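You operate a simulated robot arm through the tools that you are given. There is no shell and no other tool. Be economical: measure what you need, move in short steps, check, and stop when the job is done.

You are at the controls of a simulated robot arm. One attempt, no reset.

Task
Put the apple in the pet bowl.

It is judged by the outcome, as a careful person would: the job done as asked, and still so three seconds after it is handed in. It fails if anything else is knocked over, pushed out of place, dropped, spilled or broken.

Robot
A 7-joint arm with a two-finger parallel gripper, fixed in place. Base frame: the origin is at the foot of the arm, x ahead of it, y to its left, z up; the work surface is at about z = 0. Units: m, degrees, N and s.
With the tool pointing down near the work surface it reaches from about 0.24 to 0.62 m from the base axis. Its first joint turns from -66.0 to 66.0 degrees. Payload 2.6 kg.
Tool frame: the origin (TCP) lies between the finger pads and is the grasp point; the fingertips stand 0.03 m ahead of it; z points along the fingers, y is the line along which they close. The gripper opens to 0.094 m. The fingers are 0.028 m wide and 0.01 m thick; the gripper's body (0.05 by 0.096 m) begins 0.055 m behind the TCP.
Orientation is told as [roll, pitch, yaw] about the base's x, y, z axes, in that order, counted from this pose: with the fingers straight down and closing along the base's y, the tool's x points along the base's -x, its y along +y and its z along -z.

Tools
- The arm moves only by the tool apply_moves. Its arguments are lists of equal length, an entry for each row: "delta_pos": the shift along the tool's x, y, z in m, a list of three; "dr": the turn, a rotation vector about the tool's x, y, z in degrees, a list of three; "grip": the opening, from 0 (shut) to 1 (fully open). In form: {"delta_pos": [[x, y, z], ...], "dr": [[rx, ry, rz], ...], "grip": [grip, ...]}. A call has 1 to 20 rows; each row is the pose to reach, as a shift and turn from the pose commanded when the call began, along the tool's axes at that moment. A row lasts 0.2 s, in which the tool goes at most 0.05 m and 8.6 degrees; a call with a longer step from one row to the next is refused whole, and so is a gripper value outside its range. Where a pose cannot be reached the arm comes as near as it can. A force on the tool above 40 N (or 10 N above the force at the start of the call, whichever is more), or a blocked arm, ends the call early, and 0.2 s more pass. Each finger travels about 0.072 m/s and halts on what it meets, pressing with about 22 N; the grip force reading is that of the motor and also rises with nothing between the fingers. The clock runs only during rows and for 0.2 s after the last one: add rows that repeat a pose to give the fingers time. It gives the time, the measured TCP pose, the force on the tool (base axes), the opening and the grip force at its end, in the units of the frame above (readings bear some noise), and new pictures: "views" is both (left out), scene, wrist or none.
- Cameras (640 x 400 px; columns grow to the right, rows downward): "scene" is fixed at [0.0347, 0.4418, 0.5653]; the picture's right is [-0.77, -0.64, 0.00], its down [-0.45, 0.54, -0.71] and it looks along [0.45, -0.55, -0.71] (base axes); focal length 243 px, centre (320, 200). "wrist" rides on the gripper at [0.076, 0.014, -0.102] in the tool frame; the picture's right is [-0.18, 0.98, 0.00], its down [-0.75, -0.14, -0.64] and it looks along [-0.63, -0.12, 0.77] (tool axes); focal length 243 px, centre (320, 200). There is no depth. A picture from a camera that has moved, and an enlarged one, comes with that camera's place and axes in the base frame and with its lens. The place of the scene camera against the robot may be out by one fixed shift of up to 0.025 m in any direction.
- close_up(camera, box): a new picture of the part [left, top, right, bottom] of that camera's present view, enlarged. No time passes.
- sign_off(): hands the job in; it is judged then, once.

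Go step by step. Nothing tells you positions but the pictures and the camera data: compare them with the known pose of the tool, close in by small moves and look again before you grip or let go. The budget is 90 turns and 170 pictures, counting those below and the enlarged ones. Unless the task says otherwise, let go and move clear before handing in, and close with one line.

The tools are called after "Request:" by a JSON object that holds its "method" and its "body". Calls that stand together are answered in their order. apply_moves: Moves the arm, as the interface text tells. Its arguments: {"type":"object","properties":{"delta_pos":{"type":"array","items":{"type":"array","items":{"type":"number"}}},"dr":{"type":"array","items":{"type":"array","items":{"type":"number"}}},"grip":{"type":"array","items":{"type":"number"}},"views":{"type":"string","enum":["both","scene","wrist","none"]}},"required":["delta_pos","dr","grip"]} The other tools are called the same way: close_up (camera, box) takes an enlarged picture of a part of a camera's view; sign_off () hands the job in.

At the start:

```text
t: 0.0
position: [0.3946, 0.0123, 0.3149]
ee_rot: [0.0, -0.1, 0.0]
ft_force: [-0.2, 0.3, 0.3]
width: 0.094
gripper_force: 0.0
```

scene: 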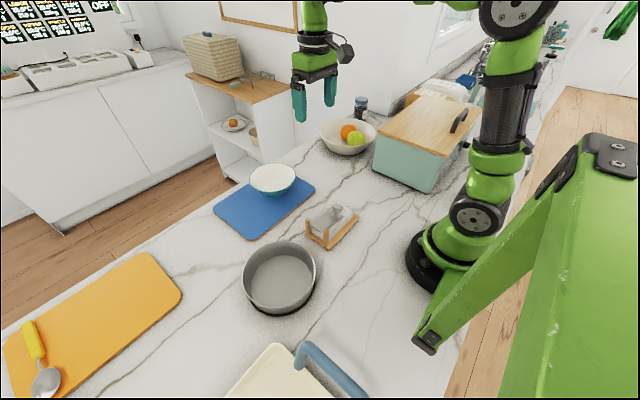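
wrist: 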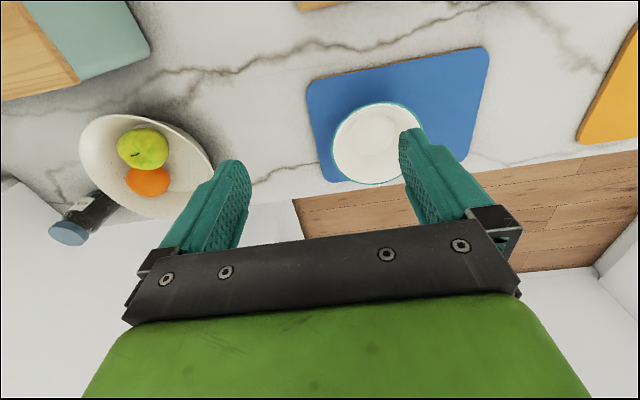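

I see a fruit bowl holding a green and an orange fruit, a white and teal bowl on a blue mat, and a grey round vessel. I'll enlarge these to tell which is the apple and which is the pet bowl.

Request:
{"method": "close_up", "body": {"camera": "scene", "box": [300, 80, 420, 180]}}

Request:
{"method": "close_up", "body": {"camera": "scene", "box": [200, 150, 370, 320]}}

Request:
{"method": "close_up", "body": {"camera": "wrist", "box": [60, 90, 240, 250]}}

Request:
{"method": "close_up", "body": {"camera": "scene", "box": [180, 70, 300, 160]}}

```text
4.00 times, centred on (360, 130) of scene
camera zoom: at [0.0347, 0.4418, 0.5653], right [-0.77, -0.64, 0.0], down [-0.45, 0.54, -0.71], along [0.45, -0.55, -0.71], focal length 970 px, centre (160, 480)
```

zoom: 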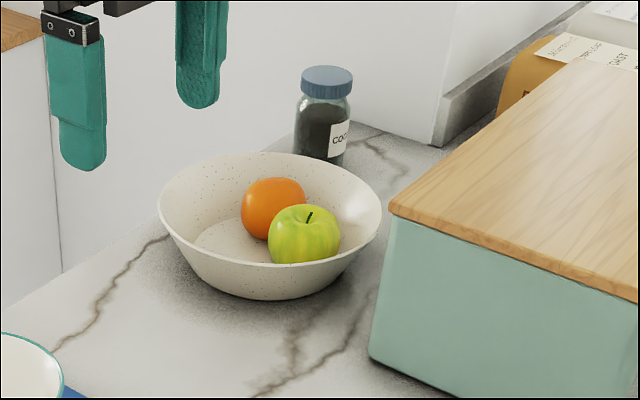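

```text
2.35 times, centred on (285, 235) of scene
camera zoom: at [0.0347, 0.4418, 0.5653], right [-0.77, -0.64, 0.0], down [-0.45, 0.54, -0.71], along [0.45, -0.55, -0.71], focal length 571 px, centre (402, 118)
```

zoom: 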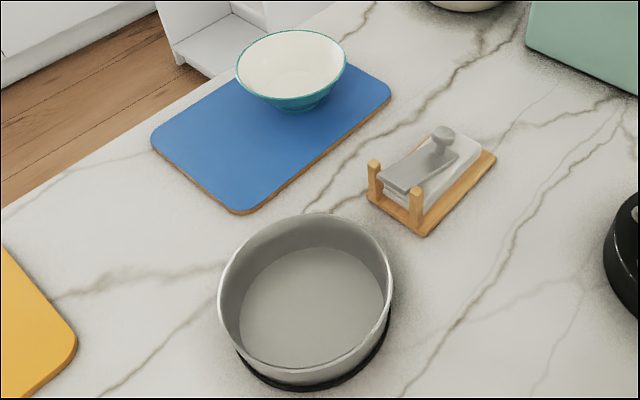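

```text
2.50 times, centred on (150, 170) of wrist
camera zoom: at [0.3183, 0.0265, 0.417], right [0.18, 0.98, 0.0], down [0.75, -0.14, 0.64], along [0.63, -0.12, -0.77], focal length 606 px, centre (745, 275)
```

zoom: 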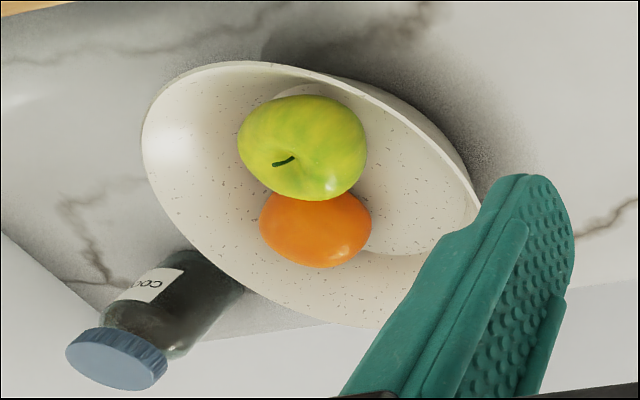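

```text
4.44 times, centred on (240, 115) of scene
camera zoom: at [0.0347, 0.4418, 0.5653], right [-0.77, -0.64, 0.0], down [-0.45, 0.54, -0.71], along [0.45, -0.55, -0.71], focal length 1078 px, centre (676, 578)
```

zoom: 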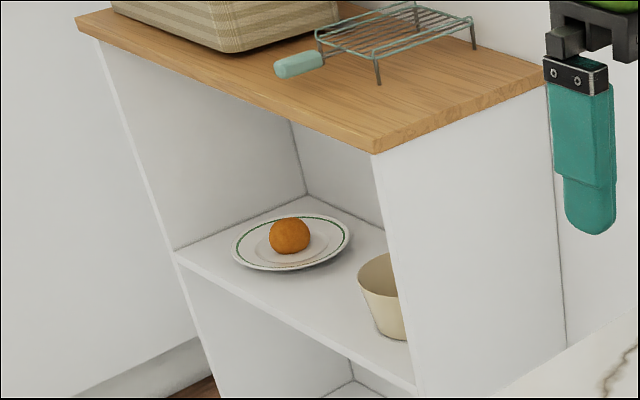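

The green fruit is the apple, at roughly (0.457, -0.298, 0.06), with the orange just beyond it. The steel dish with the black rubber ring is the pet bowl, at roughly (0.285, 0.288). I'll move above the apple, turned so the fingers close crosswise to the apple–orange line.

Request:
{"method": "apply_moves", "body": {"delta_pos": [[-0.008, -0.039, 0.0], [-0.016, -0.078, 0.005], [-0.023, -0.116, 0.01], [-0.031, -0.155, 0.02], [-0.039, -0.194, 0.03], [-0.047, -0.233, 0.04], [-0.055, -0.271, 0.05], [-0.0624, -0.31, 0.065], [-0.0624, -0.31, 0.065]], "dr": [[0, 0, 3.6], [0, 0, 7.2], [0, 0, 10.9], [0, 0, 14.5], [0, 0, 18.1], [0, 0, 21.8], [0, 0, 25.4], [0, 0, 29], [0, 0, 29]], "grip": [1, 1, 1, 1, 1, 1, 1, 1, 1]}}

```text
t: 2.0
position: [0.4567, -0.2984, 0.2492]
ee_rot: [0.0, 0.0, -29.1]
ft_force: [0.7, -0.3, 1.1]
width: 0.0937
gripper_force: 0.0
camera wrist: at [0.3962, -0.2492, 0.3508], right [0.64, 0.77, 0.0], down [0.59, -0.49, 0.64], along [0.49, -0.41, -0.77], focal length 243 px, centre (320, 200)
```

scene: 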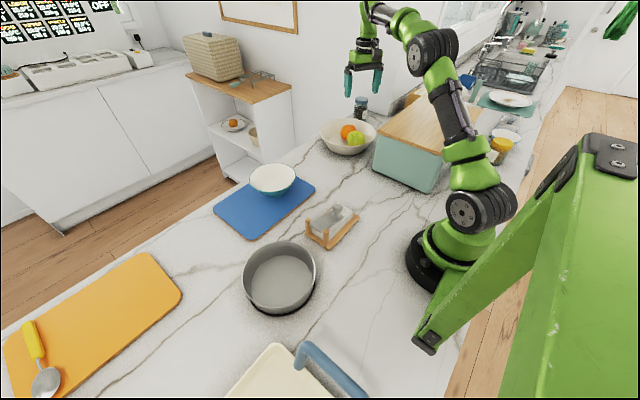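
wrist: 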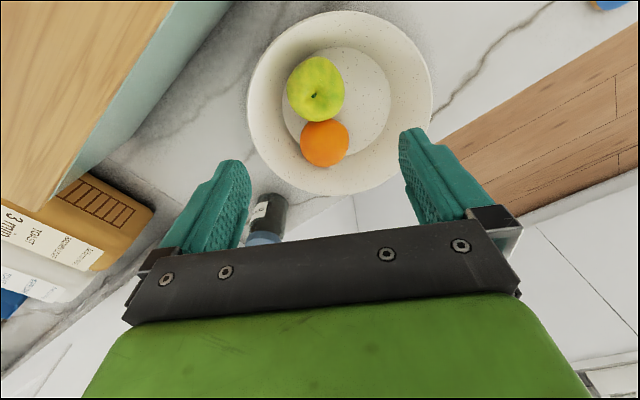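

The apple's centre works out at about (0.457, -0.305, 0.045), and it sits near the fruit bowl's wall on the breadbox side. I'll turn to yaw −8°, which keeps the fingers clear of both the wall and the orange, and come down part way.

Request:
{"method": "apply_moves", "body": {"delta_pos": [[-0.001, -0.002, 0.03], [-0.002, -0.004, 0.06], [-0.003, -0.005, 0.09], [-0.003, -0.005, 0.11], [-0.003, -0.005, 0.11]], "dr": [[0, 0, -6], [0, 0, -12], [0, 0, -18], [0, 0, -21], [0, 0, -21]], "grip": [0.95, 0.92, 0.92, 0.92, 0.92]}}

```text
t: 3.2
position: [0.4563, -0.3063, 0.1374]
ee_rot: [0.0, 0.0, -7.9]
ft_force: [0.1, -0.1, -0.3]
width: 0.0864
gripper_force: 0.1
camera wrist: at [0.3827, -0.2805, 0.2406], right [0.32, 0.95, 0.0], down [0.73, -0.24, 0.64], along [0.61, -0.2, -0.77], focal length 243 px, centre (320, 200)
```

scene: 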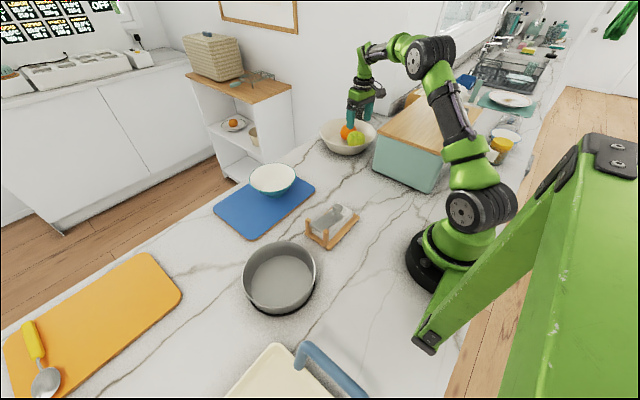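
wrist: 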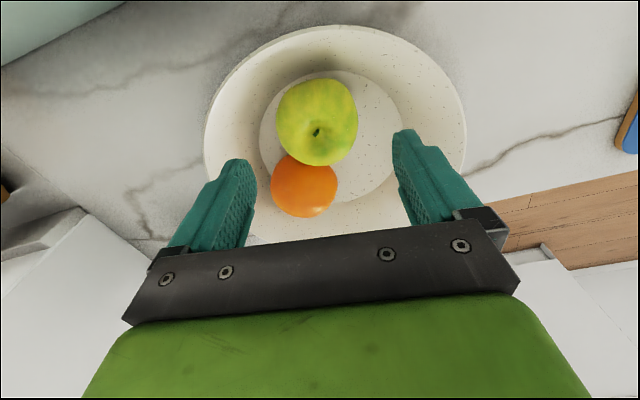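

The apple is centred between the fingers to within a couple of millimetres. I'll descend to z ≈ 0.065 and look.

Request:
{"method": "apply_moves", "body": {"delta_pos": [[0, 0, 0.02], [0, 0, 0.04], [0, 0, 0.06], [0, 0, 0.073], [0, 0, 0.073]], "dr": [[0, 0, 0], [0, 0, 0], [0, 0, 0], [0, 0, 0], [0, 0, 0]], "grip": [0.92, 0.92, 0.92, 0.92, 0.92]}}

Request:
{"method": "close_up", "body": {"camera": "scene", "box": [300, 70, 420, 170]}}

```text
t: 4.4
position: [0.4577, -0.3045, 0.0678]
ee_rot: [0.0, 0.0, -8.0]
ft_force: [0.0, -0.3, 0.0]
width: 0.0866
gripper_force: 0.2
camera wrist: at [0.3836, -0.2806, 0.1698], right [0.32, 0.95, 0.0], down [0.73, -0.24, 0.64], along [0.61, -0.2, -0.77], focal length 243 px, centre (320, 200)
```

scene: 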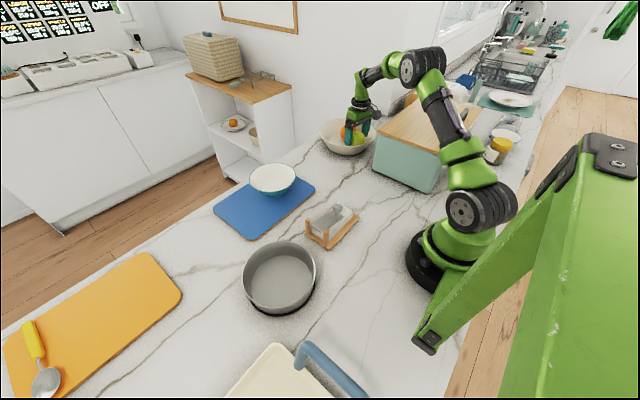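
wrist: 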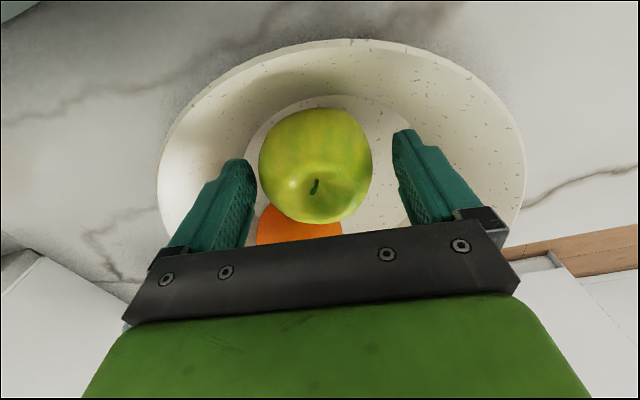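

```text
4.00 times, centred on (360, 120) of scene
camera zoom: at [0.0347, 0.4418, 0.5653], right [-0.77, -0.64, 0.0], down [-0.45, 0.54, -0.71], along [0.45, -0.55, -0.71], focal length 970 px, centre (160, 520)
```

zoom: 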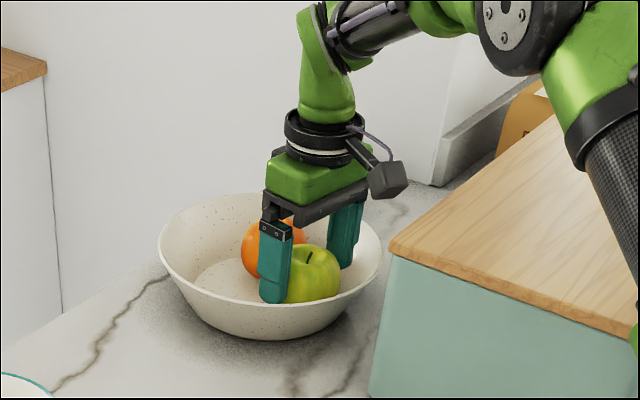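

The fingers straddle the apple, with no contact. I'll go another 1 cm down and then close slowly.

Request:
{"method": "apply_moves", "body": {"delta_pos": [[0.001, -0.002, 0.006], [0.001, -0.002, 0.011], [0.001, -0.002, 0.011], [0.001, -0.002, 0.011], [0.001, -0.002, 0.011], [0.001, -0.002, 0.011], [0.001, -0.002, 0.011]], "dr": [[0, 0, 0], [0, 0, 0], [0, 0, 0], [0, 0, 0], [0, 0, 0], [0, 0, 0], [0, 0, 0]], "grip": [0.92, 0.92, 0.85, 0.75, 0.65, 0.55, 0.5]}}

```text
t: 6.0
position: [0.4562, -0.3064, 0.0562]
ee_rot: [0.0, -0.1, -8.0]
ft_force: [-0.5, 0.0, 0.3]
width: 0.0683
gripper_force: 21.8
camera wrist: at [0.3822, -0.2811, 0.1588], right [0.32, 0.95, 0.0], down [0.73, -0.24, 0.64], along [0.61, -0.2, -0.77], focal length 243 px, centre (320, 200)
```

scene: 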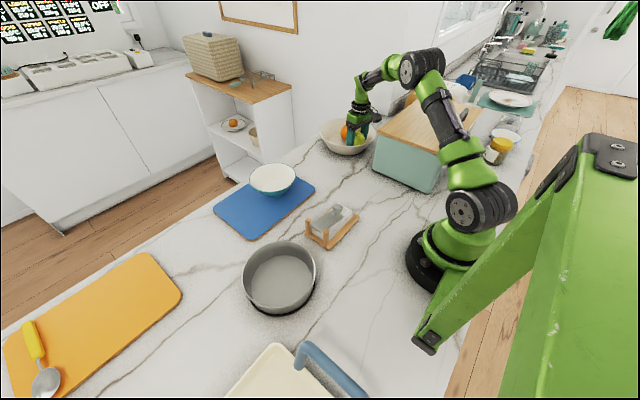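
wrist: 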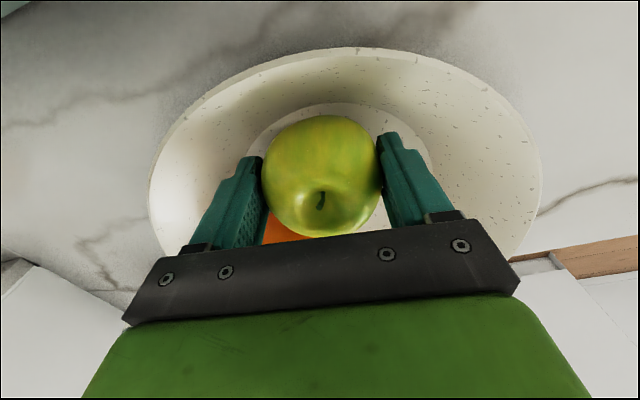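

The apple is gripped at 0.068 m opening. I'll lift it straight up, clear of the rim, slowly at first.

Request:
{"method": "apply_moves", "body": {"delta_pos": [[0, 0, -0.01], [0, 0, -0.025], [0, 0, -0.045], [0, 0, -0.07], [0, 0, -0.1], [0, 0, -0.13], [0, 0, -0.16], [0, 0, -0.18]], "dr": [[0, 0, 0], [0, 0, 0], [0, 0, 0], [0, 0, 0], [0, 0, 0], [0, 0, 0], [0, 0, 0], [0, 0, 0]], "grip": [0.5, 0.5, 0.5, 0.5, 0.5, 0.5, 0.5, 0.5]}}

```text
t: 7.8
position: [0.4568, -0.3066, 0.2357]
ee_rot: [0.0, 0.1, -8.0]
ft_force: [0.0, 0.1, -1.9]
width: 0.0682
gripper_force: 22.4
camera wrist: at [0.3834, -0.2814, 0.3386], right [0.32, 0.95, 0.0], down [0.73, -0.24, 0.64], along [0.61, -0.2, -0.77], focal length 243 px, centre (320, 200)
```

scene: 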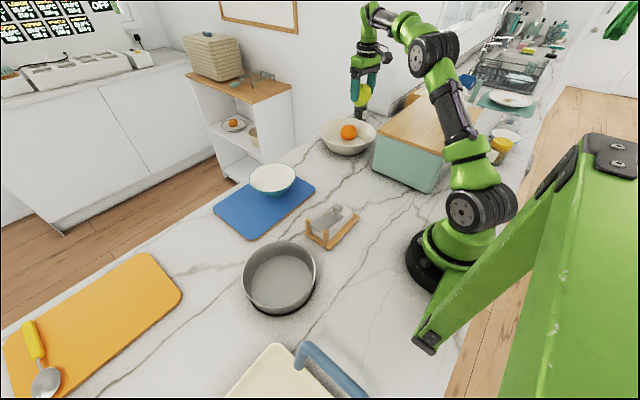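
wrist: 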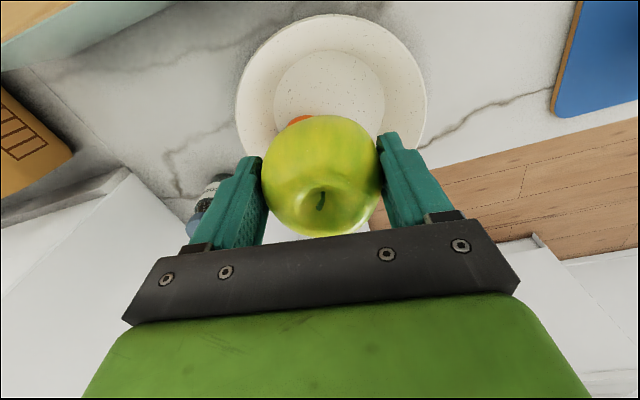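

The apple is held and lifted, and the orange hasn't moved. Next I carry it at height towards the pet bowl, through a midpoint.

Request:
{"method": "apply_moves", "body": {"delta_pos": [[0.009, 0.0375, 0], [0.017, 0.075, 0], [0.026, 0.1125, 0], [0.0345, 0.15, 0], [0.043, 0.1875, 0], [0.052, 0.225, 0], [0.06, 0.2625, 0], [0.069, 0.3, 0]], "dr": [[0, 0, -2], [0, 0, -4], [0, 0, -6], [0, 0, -9], [0, 0, -11], [0, 0, -14], [0, 0, -16], [0, 0, -18]], "grip": [0.5, 0.5, 0.5, 0.5, 0.5, 0.5, 0.5, 0.5], "views": "scene"}}

```text
t: 9.6
position: [0.4304, 0.0018, 0.2359]
ee_rot: [0.0, -0.1, 10.1]
ft_force: [-0.1, 0.2, -1.6]
width: 0.0676
gripper_force: 21.8
```

scene: 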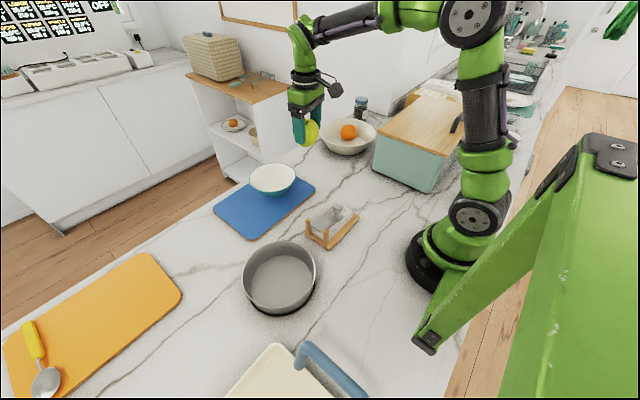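

The carry is going well. I continue to just above the pet bowl, short of the estimate, and look with the wrist camera.

Request:
{"method": "apply_moves", "body": {"delta_pos": [[0.01, 0.036, 0], [0.02, 0.072, 0], [0.03, 0.107, 0], [0.041, 0.143, 0], [0.051, 0.179, 0], [0.061, 0.215, 0], [0.071, 0.251, 0], [0.0815, 0.2866, 0], [0.0815, 0.2866, 0]], "dr": [[0, 0, -3.7], [0, 0, -7.5], [0, 0, -11.2], [0, 0, -15], [0, 0, -18.7], [0, 0, -22.5], [0, 0, -26.2], [0, 0, -30], [0, 0, -30]], "grip": [0.5, 0.5, 0.5, 0.5, 0.5, 0.5, 0.5, 0.5, 0.5]}}

```text
t: 11.6
position: [0.3012, 0.272, 0.2365]
ee_rot: [0.0, 0.0, 40.1]
ft_force: [0.4, 0.6, -2.1]
width: 0.0682
gripper_force: 21.6
camera wrist: at [0.2328, 0.2343, 0.3391], right [-0.49, 0.87, 0.0], down [0.67, 0.38, 0.64], along [0.56, 0.32, -0.77], focal length 243 px, centre (320, 200)
```

scene: 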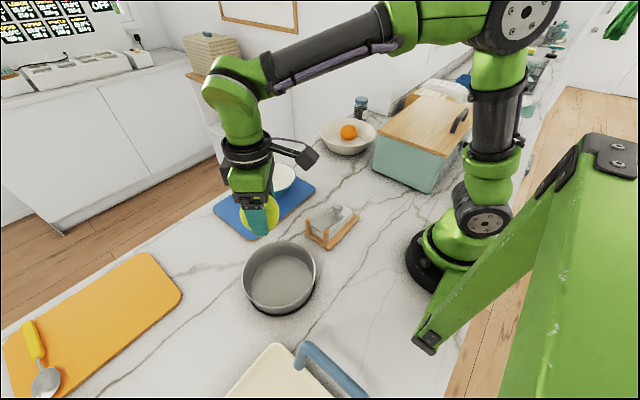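
wrist: 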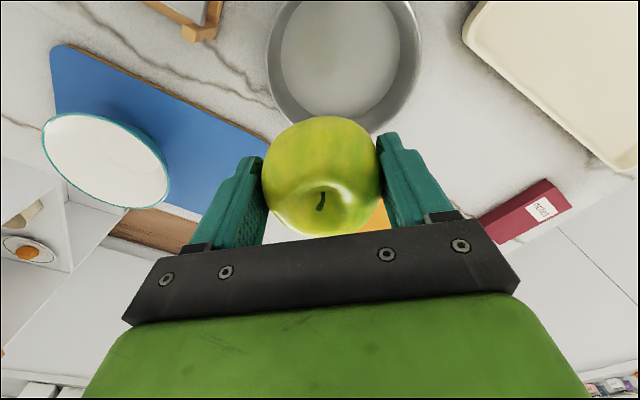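

From the wrist view the pet bowl's centre is near (0.265, 0.28). I'll centre over it and descend to just above its rim.

Request:
{"method": "apply_moves", "body": {"delta_pos": [[0.011, 0.0145, 0.0], [0.0225, 0.029, 0.01], [0.0225, 0.029, 0.04], [0.0225, 0.029, 0.07], [0.0225, 0.029, 0.095], [0.0225, 0.029, 0.095]], "dr": [[0, 0, 0], [0, 0, 0], [0, 0, 0], [0, 0, 0], [0, 0, 0], [0, 0, 0]], "grip": [0.5, 0.5, 0.5, 0.5, 0.5, 0.5]}}

Request:
{"method": "close_up", "body": {"camera": "scene", "box": [200, 180, 360, 330]}}

```text
t: 13.0
position: [0.2625, 0.2758, 0.1408]
ee_rot: [-0.1, 0.1, 40.0]
ft_force: [0.1, -0.5, -2.2]
width: 0.068
gripper_force: 21.6
camera wrist: at [0.1955, 0.238, 0.2423], right [-0.49, 0.87, 0.0], down [0.67, 0.38, 0.64], along [0.56, 0.32, -0.77], focal length 243 px, centre (320, 200)
```

scene: 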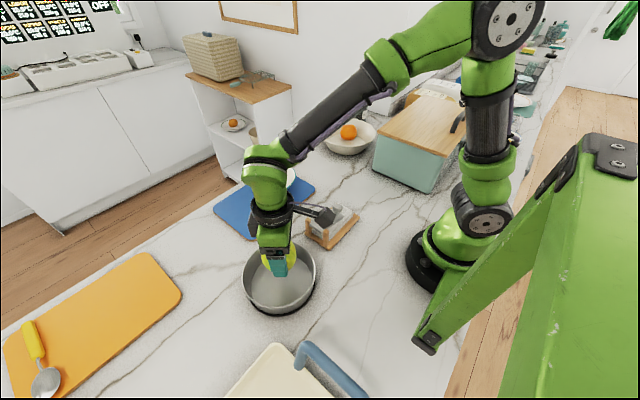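
wrist: 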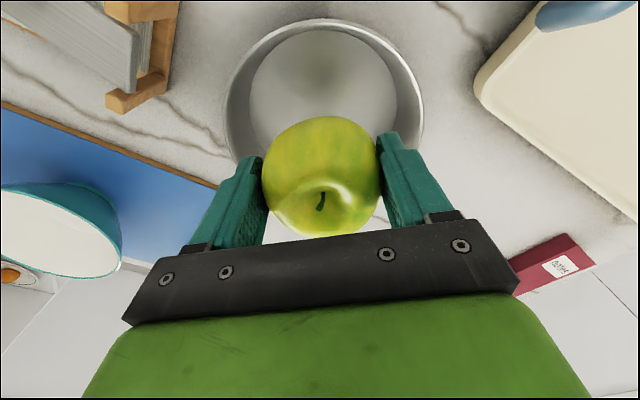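

```text
2.67 times, centred on (280, 255) of scene
camera zoom: at [0.0347, 0.4418, 0.5653], right [-0.77, -0.64, 0.0], down [-0.45, 0.54, -0.71], along [0.45, -0.55, -0.71], focal length 647 px, centre (427, 53)
```

zoom: 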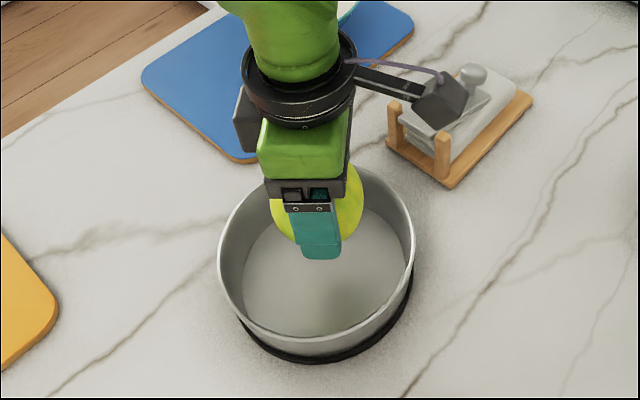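

The apple is centred over the pet bowl to within about 5 mm. I'll lower it gently until it is almost on the floor of the bowl.

Request:
{"method": "apply_moves", "body": {"delta_pos": [[0.003, 0.002, 0.02], [0.003, 0.002, 0.04], [0.003, 0.002, 0.055], [0.003, 0.002, 0.065], [0.003, 0.002, 0.072], [0.003, 0.002, 0.077], [0.003, 0.002, 0.077]], "dr": [[0, 0, 0], [0, 0, 0], [0, 0, 0], [0, 0, 0], [0, 0, 0], [0, 0, 0], [0, 0, 0]], "grip": [0.5, 0.5, 0.5, 0.5, 0.5, 0.5, 0.5]}}

Request:
{"method": "close_up", "body": {"camera": "scene", "box": [200, 180, 360, 330]}}

```text
t: 14.6
position: [0.2601, 0.2748, 0.0632]
ee_rot: [0.0, 0.0, 40.0]
ft_force: [-1.3, 0.0, -1.5]
width: 0.068
gripper_force: 21.7
camera wrist: at [0.1922, 0.2369, 0.1658], right [-0.49, 0.87, 0.0], down [0.67, 0.38, 0.64], along [0.56, 0.32, -0.77], focal length 243 px, centre (320, 200)
```

scene: 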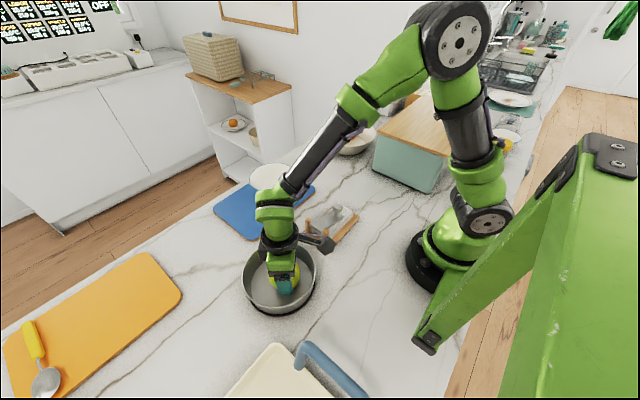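
wrist: 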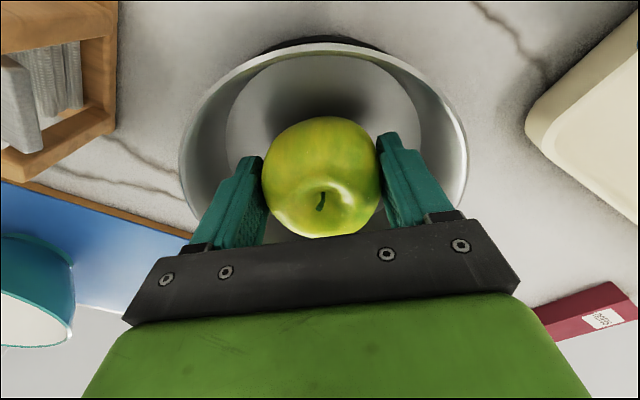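

```text
2.67 times, centred on (280, 255) of scene
camera zoom: at [0.0347, 0.4418, 0.5653], right [-0.77, -0.64, 0.0], down [-0.45, 0.54, -0.71], along [0.45, -0.55, -0.71], focal length 647 px, centre (427, 53)
```

zoom: 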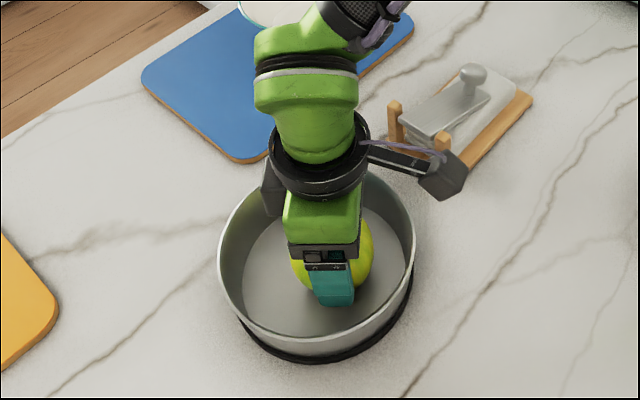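

It is well inside the bowl with no contact yet. I'll lower a few millimetres more to feel for the floor.

Request:
{"method": "apply_moves", "body": {"delta_pos": [[0, 0, 0.002], [0, 0, 0.004], [0, 0, 0.006], [0, 0, 0.006]], "dr": [[0, 0, 0], [0, 0, 0], [0, 0, 0], [0, 0, 0]], "grip": [0.5, 0.5, 0.5, 0.5], "views": "none"}}

```text
t: 15.6
position: [0.259, 0.2757, 0.0565]
ee_rot: [0.0, -0.1, 40.1]
ft_force: [-0.1, 0.7, -1.4]
width: 0.0679
gripper_force: 21.4
```

Still only the apple's weight shows. I'll try another 5 mm.

Request:
{"method": "apply_moves", "body": {"delta_pos": [[0, 0, 0.002], [0, 0, 0.004], [0, 0, 0.005], [0, 0, 0.005]], "dr": [[0, 0, 0], [0, 0, 0], [0, 0, 0], [0, 0, 0]], "grip": [0.5, 0.5, 0.5, 0.5], "views": "none"}}

```text
t: 16.6
position: [0.2605, 0.2755, 0.053]
ee_rot: [-0.1, -0.1, 40.0]
ft_force: [-5.2, -2.4, 22.5]
width: 0.0681
gripper_force: 21.7
```

The apple is touching the floor, with 22 N upward. I'll ease up 3 mm to relieve it, then open slowly.

Request:
{"method": "apply_moves", "body": {"delta_pos": [[0, 0, -0.003], [0, 0, -0.003], [0, 0, -0.003], [0, 0, -0.003], [0, 0, -0.003], [0, 0, -0.003]], "dr": [[0, 0, 0], [0, 0, 0], [0, 0, 0], [0, 0, 0], [0, 0, 0], [0, 0, 0]], "grip": [0.5, 0.65, 0.75, 0.82, 0.9, 0.92]}}

```text
t: 18.0
position: [0.261, 0.2744, 0.0564]
ee_rot: [-0.1, 0.0, 40.0]
ft_force: [-0.4, 0.3, 0.5]
width: 0.0864
gripper_force: 0.0
camera wrist: at [0.1923, 0.2378, 0.1585], right [-0.49, 0.87, 0.0], down [0.67, 0.38, 0.64], along [0.56, 0.32, -0.77], focal length 243 px, centre (320, 200)
```

scene: 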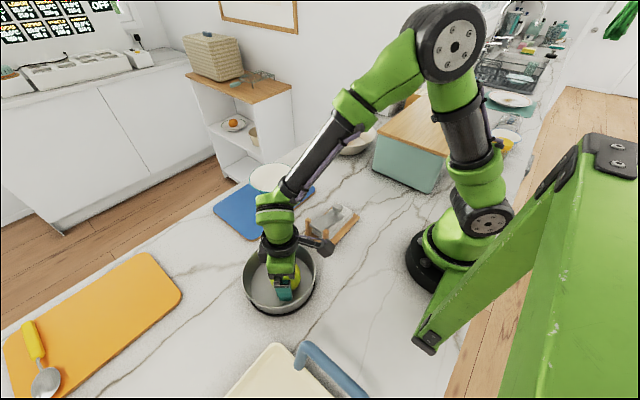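
wrist: 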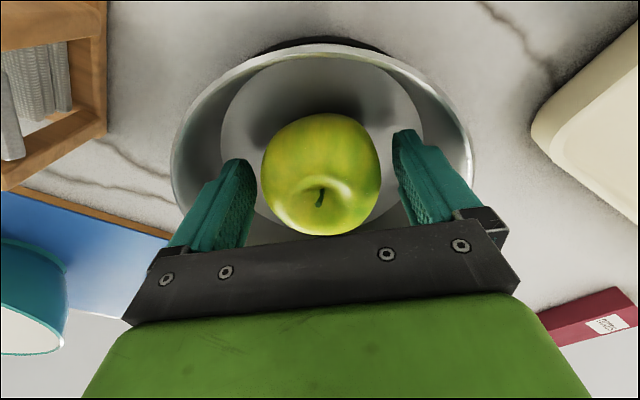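

The apple is released and resting on the bowl's floor between the open fingers. I'll rise straight up and clear.

Request:
{"method": "apply_moves", "body": {"delta_pos": [[0, 0, -0.015], [0, 0, -0.035], [0, 0, -0.065], [0, 0, -0.1], [0, 0, -0.14], [0, 0, -0.18], [0, 0, -0.2], [0, 0, -0.2]], "dr": [[0, 0, 0], [0, 0, 0], [0, 0, 0], [0, 0, 0], [0, 0, 0], [0, 0, 0], [0, 0, 0], [0, 0, 0]], "grip": [0.92, 0.92, 0.92, 0.92, 0.92, 0.92, 0.92, 0.92]}}

```text
t: 19.8
position: [0.2604, 0.2775, 0.2568]
ee_rot: [0.0, 0.0, 40.1]
ft_force: [-0.8, 0.3, 0.3]
width: 0.0864
gripper_force: 0.2
camera wrist: at [0.1933, 0.2394, 0.3587], right [-0.49, 0.87, 0.0], down [0.67, 0.38, 0.64], along [0.56, 0.32, -0.77], focal length 243 px, centre (320, 200)
```

scene: 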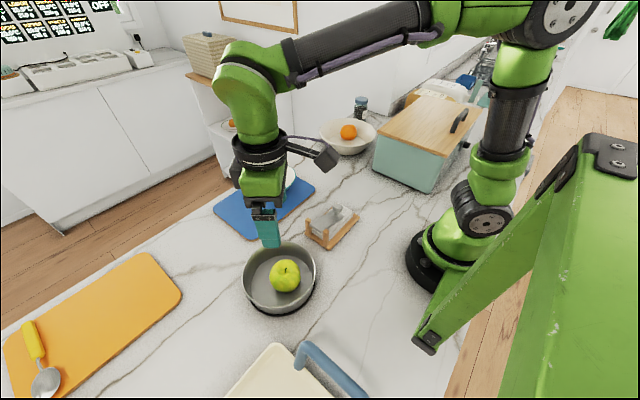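
wrist: 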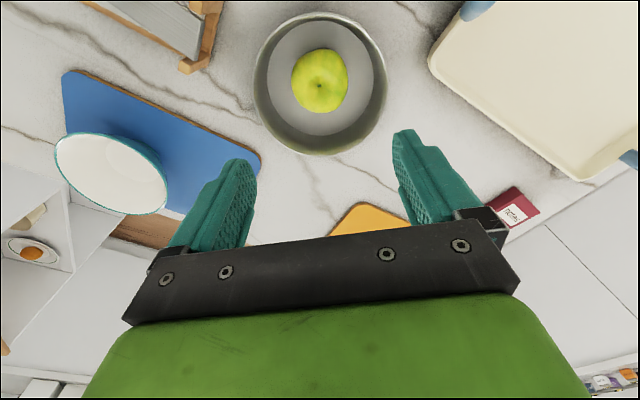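

The apple rests near the middle of the pet bowl, everything else is where it was, and the gripper is clear. I'm handing it in.

Request:
{"method": "sign_off", "body": {}}

```text
The job is handed in.
```

The green apple is in the steel pet bowl, resting near its centre; the gripper let go and moved clear, and nothing else was disturbed.
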